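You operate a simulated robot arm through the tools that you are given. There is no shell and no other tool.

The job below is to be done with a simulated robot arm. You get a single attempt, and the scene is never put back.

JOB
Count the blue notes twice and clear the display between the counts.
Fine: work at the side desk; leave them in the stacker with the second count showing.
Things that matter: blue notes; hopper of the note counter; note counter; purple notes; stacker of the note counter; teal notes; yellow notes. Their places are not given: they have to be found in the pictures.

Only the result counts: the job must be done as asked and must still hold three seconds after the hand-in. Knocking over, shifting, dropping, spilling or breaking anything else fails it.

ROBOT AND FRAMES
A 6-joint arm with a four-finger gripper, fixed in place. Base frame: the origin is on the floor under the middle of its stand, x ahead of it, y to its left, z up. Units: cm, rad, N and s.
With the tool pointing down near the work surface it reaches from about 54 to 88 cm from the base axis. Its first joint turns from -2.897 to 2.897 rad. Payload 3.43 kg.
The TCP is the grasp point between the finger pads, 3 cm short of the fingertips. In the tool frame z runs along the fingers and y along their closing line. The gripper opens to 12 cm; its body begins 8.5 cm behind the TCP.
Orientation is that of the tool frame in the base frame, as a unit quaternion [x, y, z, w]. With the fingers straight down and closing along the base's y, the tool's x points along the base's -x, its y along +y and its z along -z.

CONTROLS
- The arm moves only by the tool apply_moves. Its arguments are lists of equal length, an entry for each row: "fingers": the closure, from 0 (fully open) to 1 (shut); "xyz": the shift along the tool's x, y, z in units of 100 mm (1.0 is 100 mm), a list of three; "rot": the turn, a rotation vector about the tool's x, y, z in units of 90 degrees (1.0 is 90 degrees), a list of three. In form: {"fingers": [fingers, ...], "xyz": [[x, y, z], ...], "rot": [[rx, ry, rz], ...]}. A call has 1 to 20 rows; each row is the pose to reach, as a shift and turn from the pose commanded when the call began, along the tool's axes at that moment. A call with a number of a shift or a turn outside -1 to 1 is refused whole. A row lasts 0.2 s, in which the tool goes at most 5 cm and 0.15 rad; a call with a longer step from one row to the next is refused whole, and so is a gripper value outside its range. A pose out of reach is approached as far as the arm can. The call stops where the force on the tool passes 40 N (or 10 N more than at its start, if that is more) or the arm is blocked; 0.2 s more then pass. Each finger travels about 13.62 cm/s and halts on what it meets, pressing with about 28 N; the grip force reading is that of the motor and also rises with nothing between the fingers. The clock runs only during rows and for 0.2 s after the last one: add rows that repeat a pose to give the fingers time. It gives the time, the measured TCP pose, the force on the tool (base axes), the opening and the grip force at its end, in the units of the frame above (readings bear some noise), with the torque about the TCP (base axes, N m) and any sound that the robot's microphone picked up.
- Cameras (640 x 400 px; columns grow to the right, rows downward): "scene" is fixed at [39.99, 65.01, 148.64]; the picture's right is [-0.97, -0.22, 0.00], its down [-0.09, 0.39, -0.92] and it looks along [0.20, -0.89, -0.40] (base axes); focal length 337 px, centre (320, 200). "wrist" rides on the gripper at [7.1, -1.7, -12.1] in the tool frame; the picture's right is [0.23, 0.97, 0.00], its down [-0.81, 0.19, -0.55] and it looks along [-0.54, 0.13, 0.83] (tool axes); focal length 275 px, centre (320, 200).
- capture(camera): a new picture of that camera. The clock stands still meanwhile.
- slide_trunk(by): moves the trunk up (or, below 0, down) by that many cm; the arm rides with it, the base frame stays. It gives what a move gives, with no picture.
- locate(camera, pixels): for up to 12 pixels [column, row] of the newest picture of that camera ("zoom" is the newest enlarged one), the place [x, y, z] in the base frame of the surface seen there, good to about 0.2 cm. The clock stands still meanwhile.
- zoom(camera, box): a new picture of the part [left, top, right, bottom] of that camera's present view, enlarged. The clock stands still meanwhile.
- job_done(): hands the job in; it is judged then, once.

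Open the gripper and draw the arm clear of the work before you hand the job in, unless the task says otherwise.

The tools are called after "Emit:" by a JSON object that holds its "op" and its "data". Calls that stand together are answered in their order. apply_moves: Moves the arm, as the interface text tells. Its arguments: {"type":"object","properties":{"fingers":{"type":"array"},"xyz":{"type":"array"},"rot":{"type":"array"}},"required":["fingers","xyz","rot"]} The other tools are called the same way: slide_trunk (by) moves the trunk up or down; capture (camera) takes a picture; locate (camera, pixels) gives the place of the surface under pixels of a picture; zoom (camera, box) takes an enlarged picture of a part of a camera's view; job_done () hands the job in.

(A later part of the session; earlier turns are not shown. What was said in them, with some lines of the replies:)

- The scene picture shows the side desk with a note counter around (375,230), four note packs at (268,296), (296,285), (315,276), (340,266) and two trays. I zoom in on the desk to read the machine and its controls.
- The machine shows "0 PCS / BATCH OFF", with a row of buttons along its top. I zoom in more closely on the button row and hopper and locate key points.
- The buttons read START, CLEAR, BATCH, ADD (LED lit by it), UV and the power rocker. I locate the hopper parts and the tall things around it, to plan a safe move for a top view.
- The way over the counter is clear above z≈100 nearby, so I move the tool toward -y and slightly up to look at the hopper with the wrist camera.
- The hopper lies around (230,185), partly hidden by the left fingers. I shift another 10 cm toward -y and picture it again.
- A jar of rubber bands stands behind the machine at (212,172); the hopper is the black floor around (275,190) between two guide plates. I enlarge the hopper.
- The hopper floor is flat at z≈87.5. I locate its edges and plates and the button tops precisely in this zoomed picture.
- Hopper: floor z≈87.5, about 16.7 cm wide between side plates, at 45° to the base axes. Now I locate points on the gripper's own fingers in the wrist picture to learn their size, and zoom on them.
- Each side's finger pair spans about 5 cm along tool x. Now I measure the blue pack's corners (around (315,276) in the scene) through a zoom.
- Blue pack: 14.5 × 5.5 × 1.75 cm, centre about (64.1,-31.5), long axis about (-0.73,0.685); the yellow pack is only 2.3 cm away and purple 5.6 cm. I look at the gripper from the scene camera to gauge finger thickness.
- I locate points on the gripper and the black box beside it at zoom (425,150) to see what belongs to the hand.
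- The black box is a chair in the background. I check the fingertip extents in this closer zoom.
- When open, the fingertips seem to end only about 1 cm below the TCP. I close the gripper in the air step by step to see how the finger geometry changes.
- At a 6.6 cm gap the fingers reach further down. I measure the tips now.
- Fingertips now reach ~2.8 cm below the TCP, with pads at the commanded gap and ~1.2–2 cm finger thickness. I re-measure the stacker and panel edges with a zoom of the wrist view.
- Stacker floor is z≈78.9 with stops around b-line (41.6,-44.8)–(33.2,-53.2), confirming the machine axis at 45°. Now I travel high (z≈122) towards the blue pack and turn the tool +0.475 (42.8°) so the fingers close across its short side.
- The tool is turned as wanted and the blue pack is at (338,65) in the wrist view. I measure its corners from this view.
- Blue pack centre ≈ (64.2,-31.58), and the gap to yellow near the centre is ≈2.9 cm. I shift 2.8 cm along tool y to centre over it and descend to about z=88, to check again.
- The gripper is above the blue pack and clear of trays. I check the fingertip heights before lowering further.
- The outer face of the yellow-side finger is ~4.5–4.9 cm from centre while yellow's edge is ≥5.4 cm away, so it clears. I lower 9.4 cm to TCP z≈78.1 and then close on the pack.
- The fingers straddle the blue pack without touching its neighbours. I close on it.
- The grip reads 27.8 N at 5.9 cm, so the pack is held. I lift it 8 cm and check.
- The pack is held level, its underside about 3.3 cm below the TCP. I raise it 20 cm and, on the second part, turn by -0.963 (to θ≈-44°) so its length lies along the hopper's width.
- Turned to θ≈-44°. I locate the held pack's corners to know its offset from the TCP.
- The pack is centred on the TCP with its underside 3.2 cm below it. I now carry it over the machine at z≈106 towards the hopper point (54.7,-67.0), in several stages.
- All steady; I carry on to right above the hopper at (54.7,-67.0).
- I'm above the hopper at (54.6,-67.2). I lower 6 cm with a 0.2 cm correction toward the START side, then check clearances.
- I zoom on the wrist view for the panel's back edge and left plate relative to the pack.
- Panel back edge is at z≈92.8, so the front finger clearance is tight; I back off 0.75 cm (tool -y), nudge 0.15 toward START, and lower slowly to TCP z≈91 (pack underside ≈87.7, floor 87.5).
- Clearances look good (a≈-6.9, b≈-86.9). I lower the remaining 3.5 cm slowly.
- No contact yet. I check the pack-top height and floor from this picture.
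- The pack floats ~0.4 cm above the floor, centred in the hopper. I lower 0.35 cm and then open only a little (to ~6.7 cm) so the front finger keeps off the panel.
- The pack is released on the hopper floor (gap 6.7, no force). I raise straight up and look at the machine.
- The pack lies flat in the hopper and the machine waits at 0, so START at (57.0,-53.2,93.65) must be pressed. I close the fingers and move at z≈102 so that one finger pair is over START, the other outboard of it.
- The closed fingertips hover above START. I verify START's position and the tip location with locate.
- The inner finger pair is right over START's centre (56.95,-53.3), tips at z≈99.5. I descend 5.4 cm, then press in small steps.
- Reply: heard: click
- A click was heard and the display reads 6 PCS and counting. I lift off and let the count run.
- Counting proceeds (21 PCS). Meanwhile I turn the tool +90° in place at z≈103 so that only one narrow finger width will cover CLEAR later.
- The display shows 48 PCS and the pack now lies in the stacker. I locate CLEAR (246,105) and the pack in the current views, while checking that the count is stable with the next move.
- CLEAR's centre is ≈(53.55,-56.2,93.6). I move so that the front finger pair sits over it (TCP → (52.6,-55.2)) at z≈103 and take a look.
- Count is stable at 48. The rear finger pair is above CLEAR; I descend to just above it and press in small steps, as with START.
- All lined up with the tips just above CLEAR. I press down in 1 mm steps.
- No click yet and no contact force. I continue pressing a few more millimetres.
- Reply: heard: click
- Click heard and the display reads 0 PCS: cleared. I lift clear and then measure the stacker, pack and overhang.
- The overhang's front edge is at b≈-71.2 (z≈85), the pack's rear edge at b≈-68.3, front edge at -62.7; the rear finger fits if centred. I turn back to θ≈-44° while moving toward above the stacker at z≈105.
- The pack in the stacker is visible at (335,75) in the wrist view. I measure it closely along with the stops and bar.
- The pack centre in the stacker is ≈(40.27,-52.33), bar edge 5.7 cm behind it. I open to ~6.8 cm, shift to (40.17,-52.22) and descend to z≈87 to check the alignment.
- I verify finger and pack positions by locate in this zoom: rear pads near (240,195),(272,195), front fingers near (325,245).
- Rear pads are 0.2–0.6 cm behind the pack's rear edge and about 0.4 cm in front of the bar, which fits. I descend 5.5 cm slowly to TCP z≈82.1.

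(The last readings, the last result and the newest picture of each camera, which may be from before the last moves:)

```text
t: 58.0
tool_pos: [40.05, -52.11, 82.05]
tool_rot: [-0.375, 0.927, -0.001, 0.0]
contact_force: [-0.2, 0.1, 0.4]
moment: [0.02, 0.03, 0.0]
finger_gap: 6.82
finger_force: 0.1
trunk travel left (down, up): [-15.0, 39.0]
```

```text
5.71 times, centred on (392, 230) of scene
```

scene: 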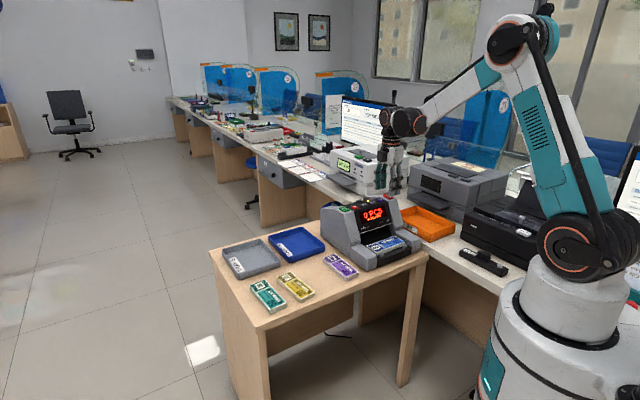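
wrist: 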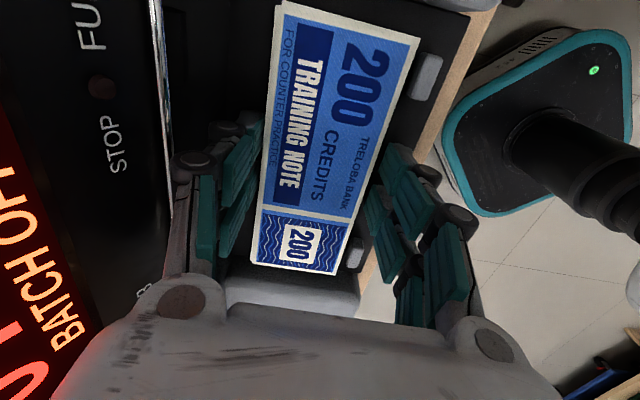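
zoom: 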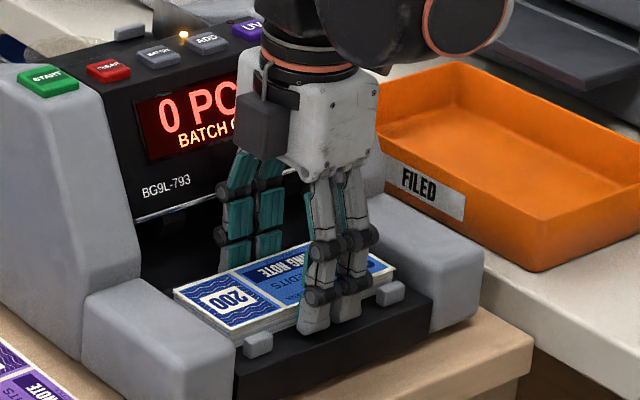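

The fingers straddle the pack with no contact. I close to grip it.

Emit:
{"op": "apply_moves", "data": {"fingers": [0.48, 0.53, 0.6, 0.65, 0.65, 0.65], "xyz": [[0, 0, 0], [0, 0, 0], [0, 0, 0], [0, 0, 0], [0, 0, 0], [0, 0, 0]], "rot": [[0, 0, 0], [0, 0, 0], [0, 0, 0], [0, 0, 0], [0, 0, 0], [0, 0, 0]]}}

Emit:
{"op": "apply_moves", "data": {"fingers": [0.65, 0.65, 0.65, 0.65, 0.65, 0.65], "xyz": [[0, 0, -0.03], [0, 0, -0.1], [0, 0, -0.2], [0, 0, -0.3], [0, 0, -0.4], [0, 0, -0.5]], "rot": [[0, 0, 0], [0, 0, 0], [0, 0, 0], [0, 0, 0], [0, 0, 0], [0, 0, 0]]}}

Emit:
{"op": "capture", "data": {"camera": "wrist"}}

Emit:
{"op": "zoom", "data": {"camera": "scene", "box": [344, 195, 440, 265]}}

```text
t: 59.4
tool_pos: [40.07, -52.23, 82.06]
tool_rot: [-0.374, 0.928, 0.001, 0.0]
contact_force: [1.1, 0.5, 1.8]
moment: [-0.02, 0.06, 0.0]
finger_gap: 5.94
finger_force: 27.6
trunk travel left (down, up): [-15.0, 39.0]
```

```text
t: 60.8
tool_pos: [40.09, -52.24, 87.05]
tool_rot: [-0.375, 0.927, 0.0, 0.0]
contact_force: [0.1, 0.4, 0.3]
moment: [0.02, 0.03, -0.03]
finger_gap: 5.92
finger_force: 27.8
trunk travel left (down, up): [-15.0, 39.0]
```

```text
taken
```

wrist: 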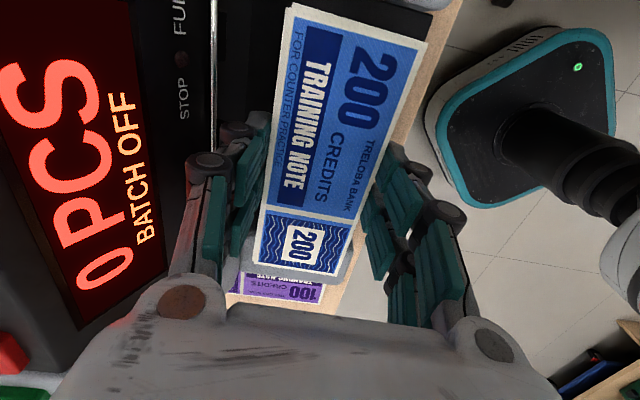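

```text
5.71 times, centred on (392, 230) of scene
```

zoom: 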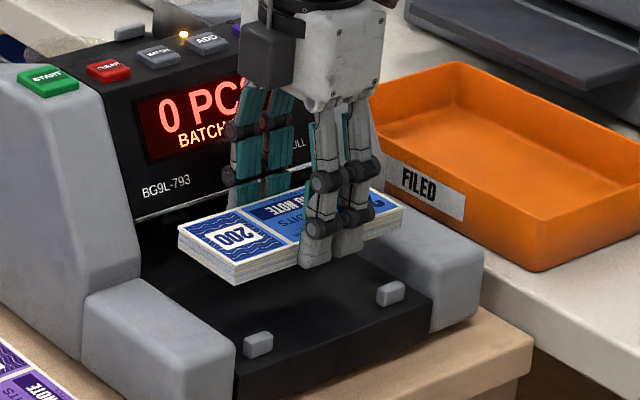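

The pack is held (27.8 N). I raise it another 18 cm and carry it back over the machine (tool -y by 21.4 cm) to above the hopper.

Emit:
{"op": "apply_moves", "data": {"fingers": [0.65, 0.65, 0.65, 0.65, 0.65, 0.65], "xyz": [[0, 0, -0.15], [0, 0, -0.3], [0, 0, -0.5], [0, 0, -0.7], [0, 0, -0.9], [0, 0, -1.0]], "rot": [[0, 0, 0], [0, 0, 0], [0, 0, 0], [0, 0, 0], [0, 0, 0], [0, 0, 0]]}}

Emit:
{"op": "apply_moves", "data": {"fingers": [0.65, 0.65, 0.65, 0.65, 0.65, 0.65, 0.65], "xyz": [[0, 0, -0.2], [0, 0, -0.4], [0, 0, -0.6], [0, -0.1, -0.8], [0, -0.3, -0.85], [0, -0.5, -0.85], [0, -0.7, -0.85]], "rot": [[0, 0, 0], [0, 0, 0], [0, 0, 0], [0, 0, 0], [0, 0, 0], [0, 0, 0], [0, 0, 0]]}}

Emit:
{"op": "apply_moves", "data": {"fingers": [0.65, 0.65, 0.65, 0.65, 0.65, 0.65], "xyz": [[0, -0.15, 0], [0, -0.3, 0], [0, -0.5, 0], [0, -0.7, 0], [0, -0.9, 0], [0, -1.0, 0]], "rot": [[0, 0, 0], [0, 0, 0], [0, 0, 0], [0, 0, 0], [0, 0, 0], [0, 0, 0]]}}

Emit:
{"op": "apply_moves", "data": {"fingers": [0.65, 0.65, 0.65, 0.65], "xyz": [[-0.01, -0.15, 0], [-0.02, -0.3, 0], [-0.033, -0.44, 0], [-0.033, -0.44, 0]], "rot": [[0, 0, 0], [0, 0, 0], [0, 0, 0], [0, 0, 0]]}}

Emit:
{"op": "capture", "data": {"camera": "wrist"}}

Emit:
{"op": "capture", "data": {"camera": "scene"}}

```text
t: 62.2
tool_pos: [40.13, -52.26, 97.14]
tool_rot: [-0.375, 0.927, 0.0, 0.0]
contact_force: [-0.3, -0.9, 0.2]
moment: [0.0, -0.02, 0.0]
finger_gap: 5.92
finger_force: 28.1
trunk travel left (down, up): [-15.0, 39.0]
```

```text
t: 63.8
tool_pos: [44.93, -57.17, 105.55]
tool_rot: [-0.374, 0.927, -0.001, 0.0]
contact_force: [-0.7, 0.4, -0.2]
moment: [-0.01, 0.0, -0.02]
finger_gap: 5.94
finger_force: 27.7
trunk travel left (down, up): [-15.0, 39.0]
```

```text
t: 65.2
tool_pos: [51.78, -64.38, 105.61]
tool_rot: [-0.374, 0.927, 0.0, 0.0]
contact_force: [0.5, -0.2, -0.5]
moment: [-0.02, -0.04, -0.01]
finger_gap: 5.96
finger_force: 27.8
trunk travel left (down, up): [-15.0, 39.0]
```

```text
t: 66.2
tool_pos: [55.25, -67.43, 105.7]
tool_rot: [-0.375, 0.927, 0.0, -0.001]
contact_force: [0.8, -1.2, -0.8]
moment: [0.03, 0.0, 0.02]
finger_gap: 5.9
finger_force: 28.2
trunk travel left (down, up): [-15.0, 39.0]
```

```text
taken
```

wrist: 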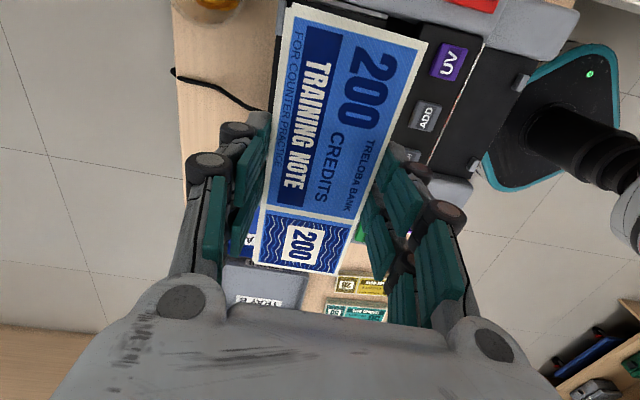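

```text
taken
```

scene: 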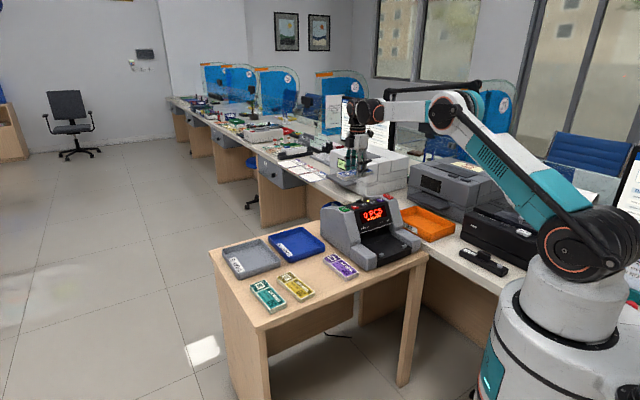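

I'm above the hopper at the same spot as the first time (55.25,-67.43). I check the pack's corners before lowering.

Emit:
{"op": "locate", "data": {"camera": "wrist", "pixels": [[302, 10], [422, 44], [336, 272], [262, 260], [340, 140], [420, 80], [285, 8]]}}

Emit:
{"op": "zoom", "data": {"camera": "scene", "box": [322, 190, 450, 270]}}

```text
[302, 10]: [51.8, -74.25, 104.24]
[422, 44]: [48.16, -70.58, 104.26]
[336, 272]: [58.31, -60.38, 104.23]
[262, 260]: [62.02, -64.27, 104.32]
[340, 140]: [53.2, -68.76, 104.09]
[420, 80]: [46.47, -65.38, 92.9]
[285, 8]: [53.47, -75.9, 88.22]
```

```text
5.00 times, centred on (386, 230) of scene
```

zoom: 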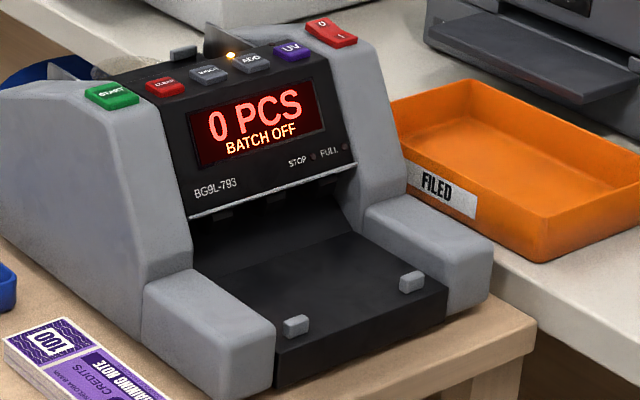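

The pack sits the same way in the grip as before, display 0. I lower 10 cm, then 5 cm slowly, into the hopper.

Emit:
{"op": "apply_moves", "data": {"fingers": [0.65, 0.65, 0.65, 0.65, 0.65, 0.65, 0.65], "xyz": [[0, 0, 0.15], [0, 0, 0.3], [0, 0, 0.5], [0, 0, 0.7], [0, 0, 0.85], [0, 0, 0.95], [0, 0, 1.0]], "rot": [[0, 0, 0], [0, 0, 0], [0, 0, 0], [0, 0, 0], [0, 0, 0], [0, 0, 0], [0, 0, 0]]}}

Emit:
{"op": "capture", "data": {"camera": "wrist"}}

Emit:
{"op": "zoom", "data": {"camera": "scene", "box": [322, 150, 418, 220]}}

```text
t: 67.8
tool_pos: [55.13, -67.43, 95.36]
tool_rot: [-0.375, 0.927, 0.0, 0.0]
contact_force: [-0.3, -1.5, -0.9]
moment: [-0.03, 0.0, 0.0]
finger_gap: 5.94
finger_force: 28.0
trunk travel left (down, up): [-15.0, 39.0]
```

```text
taken
```

wrist: 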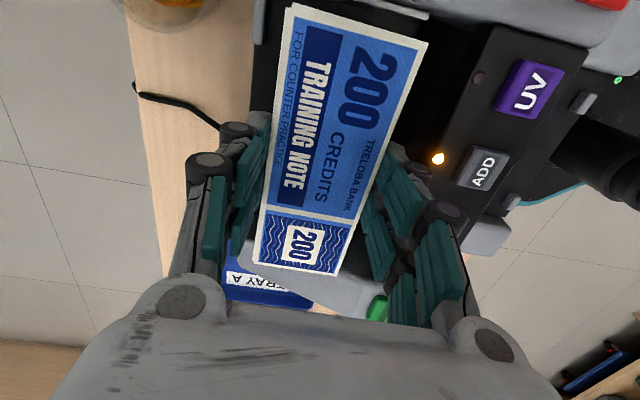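

```text
5.71 times, centred on (370, 185) of scene
```

zoom: 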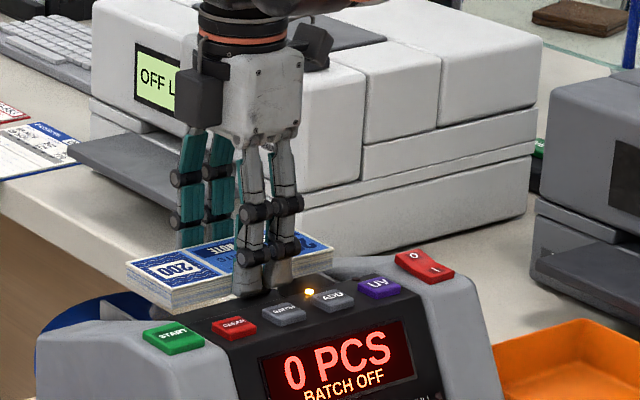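

Height is 95.4; I lower a further 4.5 cm slowly and check the pack-top height.

Emit:
{"op": "apply_moves", "data": {"fingers": [0.65, 0.65, 0.65, 0.65, 0.65, 0.65, 0.65], "xyz": [[0, 0, 0.1], [0, 0, 0.2], [0, 0, 0.29], [0, 0, 0.36], [0, 0, 0.41], [0, 0, 0.44], [0, 0, 0.45]], "rot": [[0, 0, 0], [0, 0, 0], [0, 0, 0], [0, 0, 0], [0, 0, 0], [0, 0, 0], [0, 0, 0]]}}

Emit:
{"op": "capture", "data": {"camera": "wrist"}}

Emit:
{"op": "locate", "data": {"camera": "wrist", "pixels": [[302, 10], [422, 44], [336, 270], [262, 258], [340, 140], [300, 90]]}}

```text
t: 69.4
tool_pos: [55.28, -67.46, 91.02]
tool_rot: [-0.374, 0.927, 0.001, 0.0]
contact_force: [0.1, -0.4, -0.3]
moment: [0.01, 0.02, 0.0]
finger_gap: 5.93
finger_force: 27.8
trunk travel left (down, up): [-15.0, 39.0]
```

```text
taken
```

wrist: 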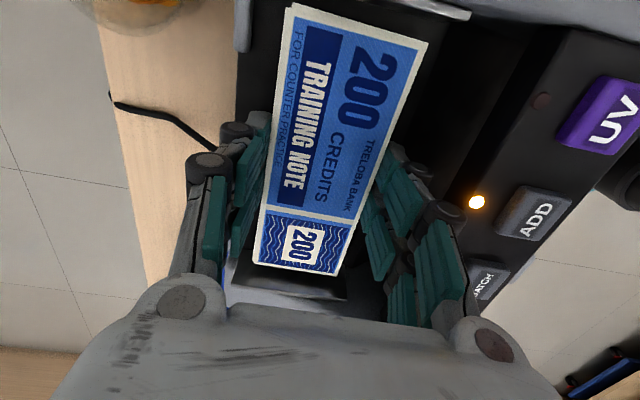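

```text
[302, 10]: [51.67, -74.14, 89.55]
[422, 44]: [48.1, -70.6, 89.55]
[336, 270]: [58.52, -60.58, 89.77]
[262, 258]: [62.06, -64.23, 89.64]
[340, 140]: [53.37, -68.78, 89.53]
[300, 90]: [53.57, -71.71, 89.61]
```

Pack top is at 89.6, about 0.4 cm above rest, exactly like the first time. I lower 0.35 cm, open slightly to ~6.7 cm and then raise straight up.

Emit:
{"op": "apply_moves", "data": {"fingers": [0.65, 0.65, 0.65, 0.55, 0.48, 0.44, 0.44, 0.44], "xyz": [[0, 0, 0.02], [0, 0, 0.035], [0, 0, 0.035], [0, 0, 0.035], [0, 0, 0.035], [0, 0, 0.035], [0, 0, 0.035], [0, 0, 0.035]], "rot": [[0, 0, 0], [0, 0, 0], [0, 0, 0], [0, 0, 0], [0, 0, 0], [0, 0, 0], [0, 0, 0], [0, 0, 0]]}}

Emit:
{"op": "apply_moves", "data": {"fingers": [0.44, 0.44, 0.44, 0.44, 0.44, 0.44], "xyz": [[0, 0, -0.1], [0, 0, -0.25], [0, 0, -0.4], [0, 0, -0.6], [0, 0, -0.8], [0, 0, -1.0]], "rot": [[0, 0, 0], [0, 0, 0], [0, 0, 0], [0, 0, 0], [0, 0, 0], [0, 0, 0]]}}

Emit:
{"op": "capture", "data": {"camera": "wrist"}}

Emit:
{"op": "zoom", "data": {"camera": "scene", "box": [322, 180, 450, 270]}}

```text
t: 71.2
tool_pos: [55.22, -67.49, 90.6]
tool_rot: [-0.375, 0.927, 0.0, 0.0]
contact_force: [0.6, 0.0, -0.5]
moment: [-0.02, -0.01, 0.0]
finger_gap: 6.7
finger_force: 0.0
trunk travel left (down, up): [-15.0, 39.0]
```

```text
t: 72.6
tool_pos: [55.28, -67.4, 100.73]
tool_rot: [-0.375, 0.927, 0.0, 0.0]
contact_force: [0.6, -0.1, 0.0]
moment: [-0.04, 0.04, -0.01]
finger_gap: 6.72
finger_force: 0.1
trunk travel left (down, up): [-15.0, 39.0]
```

```text
taken
```

wrist: 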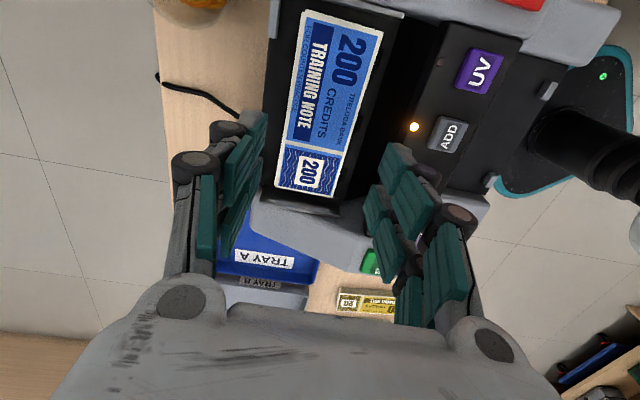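

```text
4.44 times, centred on (386, 225) of scene
```

zoom: 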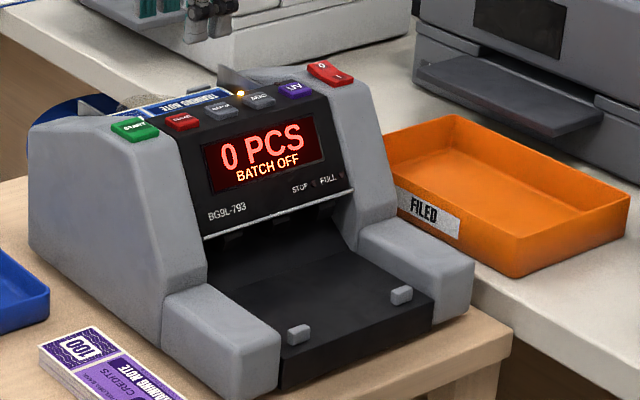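

The pack lies in the hopper again and the display shows 0. I repeat the same move as before to bring the closed fingers over START.

Emit:
{"op": "apply_moves", "data": {"fingers": [0.6, 0.8, 1.0, 1.0, 1.0], "xyz": [[-0.1, 0.08, -0.1], [-0.25, 0.18, -0.15], [-0.4, 0.28, -0.15], [-0.55, 0.4, -0.15], [-0.65, 0.48, -0.15]], "rot": [[0, 0, 0], [0, 0, 0], [0, 0, 0], [0, 0, 0], [0, 0, 0]]}}

Emit:
{"op": "apply_moves", "data": {"fingers": [1.0, 1.0, 1.0, 1.0, 1.0], "xyz": [[-0.15, 0.1, 0], [-0.3, 0.2, 0], [-0.45, 0.32, 0], [-0.6, 0.42, 0], [-0.6, 0.42, 0]], "rot": [[0, 0, 0], [0, 0, 0], [0, 0, 0], [0, 0, 0], [0, 0, 0]]}}

Emit:
{"op": "capture", "data": {"camera": "wrist"}}

```text
t: 73.8
tool_pos: [56.5, -59.27, 102.16]
tool_rot: [-0.375, 0.927, 0.0, -0.001]
contact_force: [0.2, 0.1, 0.1]
moment: [0.01, 0.0, 0.01]
finger_gap: 0.0
finger_force: 28.2
trunk travel left (down, up): [-15.0, 39.0]
```

```text
t: 75.0
tool_pos: [58.02, -52.13, 102.19]
tool_rot: [-0.374, 0.928, 0.0, 0.0]
contact_force: [-0.4, 0.6, -1.1]
moment: [-0.03, 0.0, 0.01]
finger_gap: 0.01
finger_force: 28.0
trunk travel left (down, up): [-15.0, 39.0]
```

```text
taken
```

wrist: 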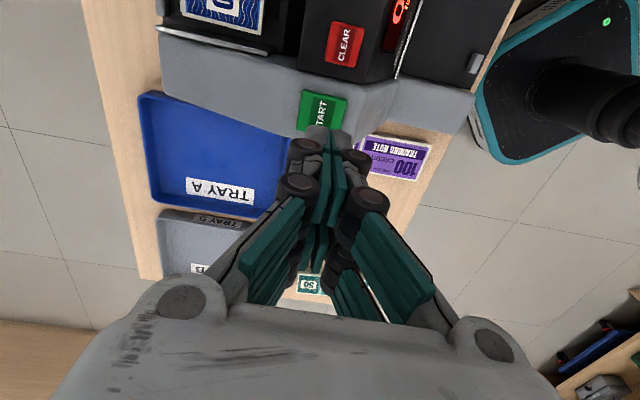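

The view matches the first START approach. I descend 5.4 cm and press in 1 mm steps as before.

Emit:
{"op": "apply_moves", "data": {"fingers": [1, 1, 1, 1, 1, 1], "xyz": [[0, 0, 0.15], [0, 0, 0.3], [0, 0, 0.42], [0, 0, 0.5], [0, 0, 0.54], [0, 0, 0.54]], "rot": [[0, 0, 0], [0, 0, 0], [0, 0, 0], [0, 0, 0], [0, 0, 0], [0, 0, 0]]}}

Emit:
{"op": "apply_moves", "data": {"fingers": [1, 1, 1, 1, 1, 1, 1], "xyz": [[0, 0, 0.01], [0, 0, 0.02], [0, 0, 0.03], [0, 0, 0.04], [0, 0, 0.05], [0, 0, 0.06], [0, 0, 0.06]], "rot": [[0, 0, 0], [0, 0, 0], [0, 0, 0], [0, 0, 0], [0, 0, 0], [0, 0, 0], [0, 0, 0]]}}

Emit:
{"op": "zoom", "data": {"camera": "scene", "box": [322, 170, 450, 270]}}

```text
t: 76.4
tool_pos: [57.88, -52.19, 96.78]
tool_rot: [-0.374, 0.928, 0.001, 0.0]
contact_force: [-1.4, -0.2, 0.5]
moment: [0.01, -0.03, -0.01]
finger_gap: 0.0
finger_force: 28.5
trunk travel left (down, up): [-15.0, 39.0]
```

```text
t: 78.0
tool_pos: [57.99, -52.22, 96.26]
tool_rot: [-0.374, 0.927, 0.0, 0.0]
contact_force: [-1.0, -0.4, 2.3]
moment: [-0.03, 0.01, 0.0]
finger_gap: 0.59
finger_force: 33.1
trunk travel left (down, up): [-15.0, 39.0]
heard: click
```

```text
4.00 times, centred on (386, 220) of scene
```

zoom: 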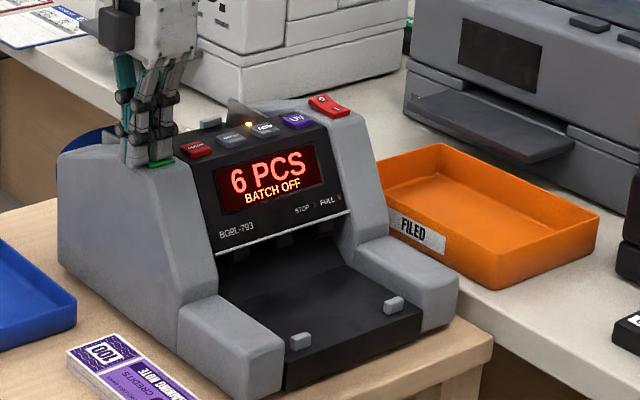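

The second count is running (6 PCS). I lift off and draw the arm up and away while it finishes.

Emit:
{"op": "apply_moves", "data": {"fingers": [1, 1, 1, 1, 1, 1, 1], "xyz": [[0, 0, -0.05], [0, 0, -0.15], [0, 0, -0.3], [0, 0, -0.45], [0, 0, -0.6], [0, 0, -0.8], [0, 0, -1.0]], "rot": [[0, 0, 0], [0, 0, 0], [0, 0, 0], [0, 0, 0], [0, 0, 0], [0, 0, 0], [0, 0, 0]]}}

Emit:
{"op": "apply_moves", "data": {"fingers": [1, 1, 1, 0.8, 0.6, 0.4, 0.2, 0, 0, 0], "xyz": [[0, 0.1, -0.1], [0, 0.2, -0.3], [0, 0.3, -0.5], [0, 0.4, -0.7], [0, 0.5, -0.8], [0, 0.6, -0.9], [0, 0.7, -1.0], [0, 0.8, -1.0], [0, 0.8, -1.0], [0, 0.8, -1.0]], "rot": [[0, 0, 0], [0, 0, 0], [0, 0, 0], [0, 0, 0], [0, 0, 0], [0, 0, 0], [0, 0, 0], [0, 0, 0], [0, 0, 0], [0, 0, 0]]}}

Emit:
{"op": "zoom", "data": {"camera": "scene", "box": [322, 170, 450, 270]}}

```text
t: 79.6
tool_pos: [57.83, -52.0, 106.21]
tool_rot: [-0.374, 0.927, 0.0, 0.0]
contact_force: [-0.1, -0.8, 0.0]
moment: [-0.01, 0.02, -0.01]
finger_gap: 0.01
finger_force: 33.7
trunk travel left (down, up): [-15.0, 39.0]
```

```text
t: 81.8
tool_pos: [52.5, -46.49, 116.23]
tool_rot: [-0.375, 0.927, 0.0, 0.001]
contact_force: [0.5, -0.2, -1.0]
moment: [0.01, -0.04, 0.01]
finger_gap: 12.0
finger_force: 0.1
trunk travel left (down, up): [-15.0, 39.0]
```

```text
4.00 times, centred on (386, 220) of scene
```

zoom: 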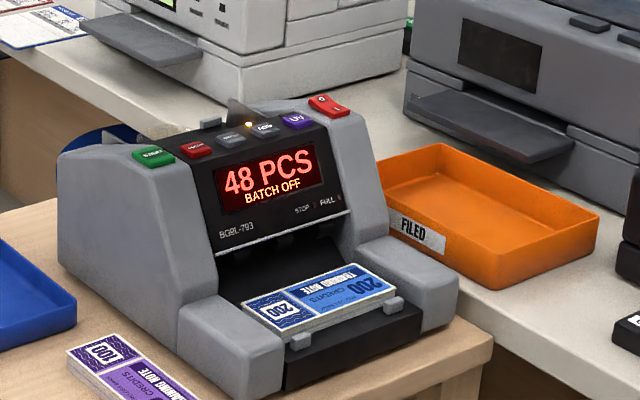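

The second count reads 48 PCS and the blue pack is in the stacker. I draw the open gripper further away toward the robot and check everything.

Emit:
{"op": "apply_moves", "data": {"fingers": [0, 0, 0, 0, 0, 0], "xyz": [[0, 0.2, -0.1], [0, 0.4, -0.2], [0, 0.6, -0.3], [0, 0.8, -0.3], [0, 1.0, -0.3], [0, 1.0, -0.3]], "rot": [[0, 0, 0], [0, 0, 0], [0, 0, 0], [0, 0, 0], [0, 0, 0], [0, 0, 0]]}}

Emit:
{"op": "apply_moves", "data": {"fingers": [0, 0, 0, 0, 0, 0], "xyz": [[0, 0.2, 0], [0, 0.4, 0], [0, 0.6, 0], [0, 0.8, 0], [0, 0.9, 0], [0, 0.9, 0]], "rot": [[0, 0, 0], [0, 0, 0], [0, 0, 0], [0, 0, 0], [0, 0, 0], [0, 0, 0]]}}

Emit:
{"op": "capture", "data": {"camera": "scene"}}

Emit:
{"op": "zoom", "data": {"camera": "scene", "box": [210, 180, 450, 320]}}

Emit:
{"op": "capture", "data": {"camera": "wrist"}}

```text
t: 83.2
tool_pos: [45.46, -39.29, 119.25]
tool_rot: [-0.374, 0.927, 0.0, 0.001]
contact_force: [0.2, 0.4, 0.4]
moment: [-0.02, -0.05, 0.03]
finger_gap: 11.99
finger_force: 0.0
trunk travel left (down, up): [-15.0, 39.0]
```

```text
t: 84.6
tool_pos: [39.32, -32.88, 119.28]
tool_rot: [-0.375, 0.927, 0.0, -0.001]
contact_force: [0.3, 0.6, 0.8]
moment: [0.01, 0.01, 0.04]
finger_gap: 12.0
finger_force: 0.1
trunk travel left (down, up): [-15.0, 39.0]
```

```text
taken
```

scene: 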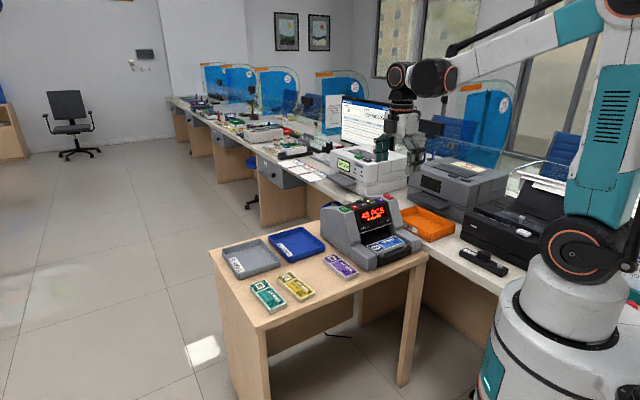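

```text
2.67 times, centred on (330, 250) of scene
```

zoom: 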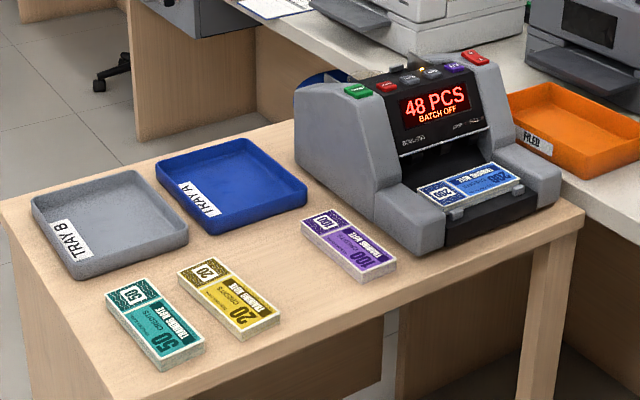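

```text
taken
```

wrist: 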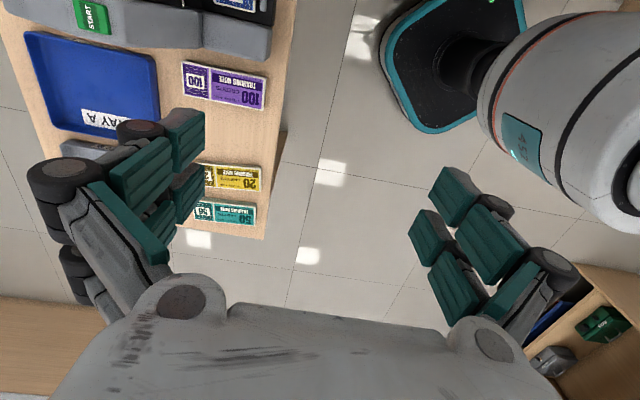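

The display shows 48 PCS after the cleared second count, and the blue notes lie in the stacker. The teal, yellow and purple packs and the trays haven't moved, and the arm is clear with the gripper open, so I hand the job in.

Emit:
{"op": "job_done", "data": {}}

```text
The job is handed in.
```

The blue notes were counted twice, with CLEAR pressed in between. Both counts came to 48, and the display read 0 PCS before the second one started.

The notes are in the stacker and the second count, 48 PCS, is showing. The purple, yellow and teal notes and the trays are where they started. The gripper is open and the arm is drawn back from the desk. The job is handed in; no verdict came back with it.
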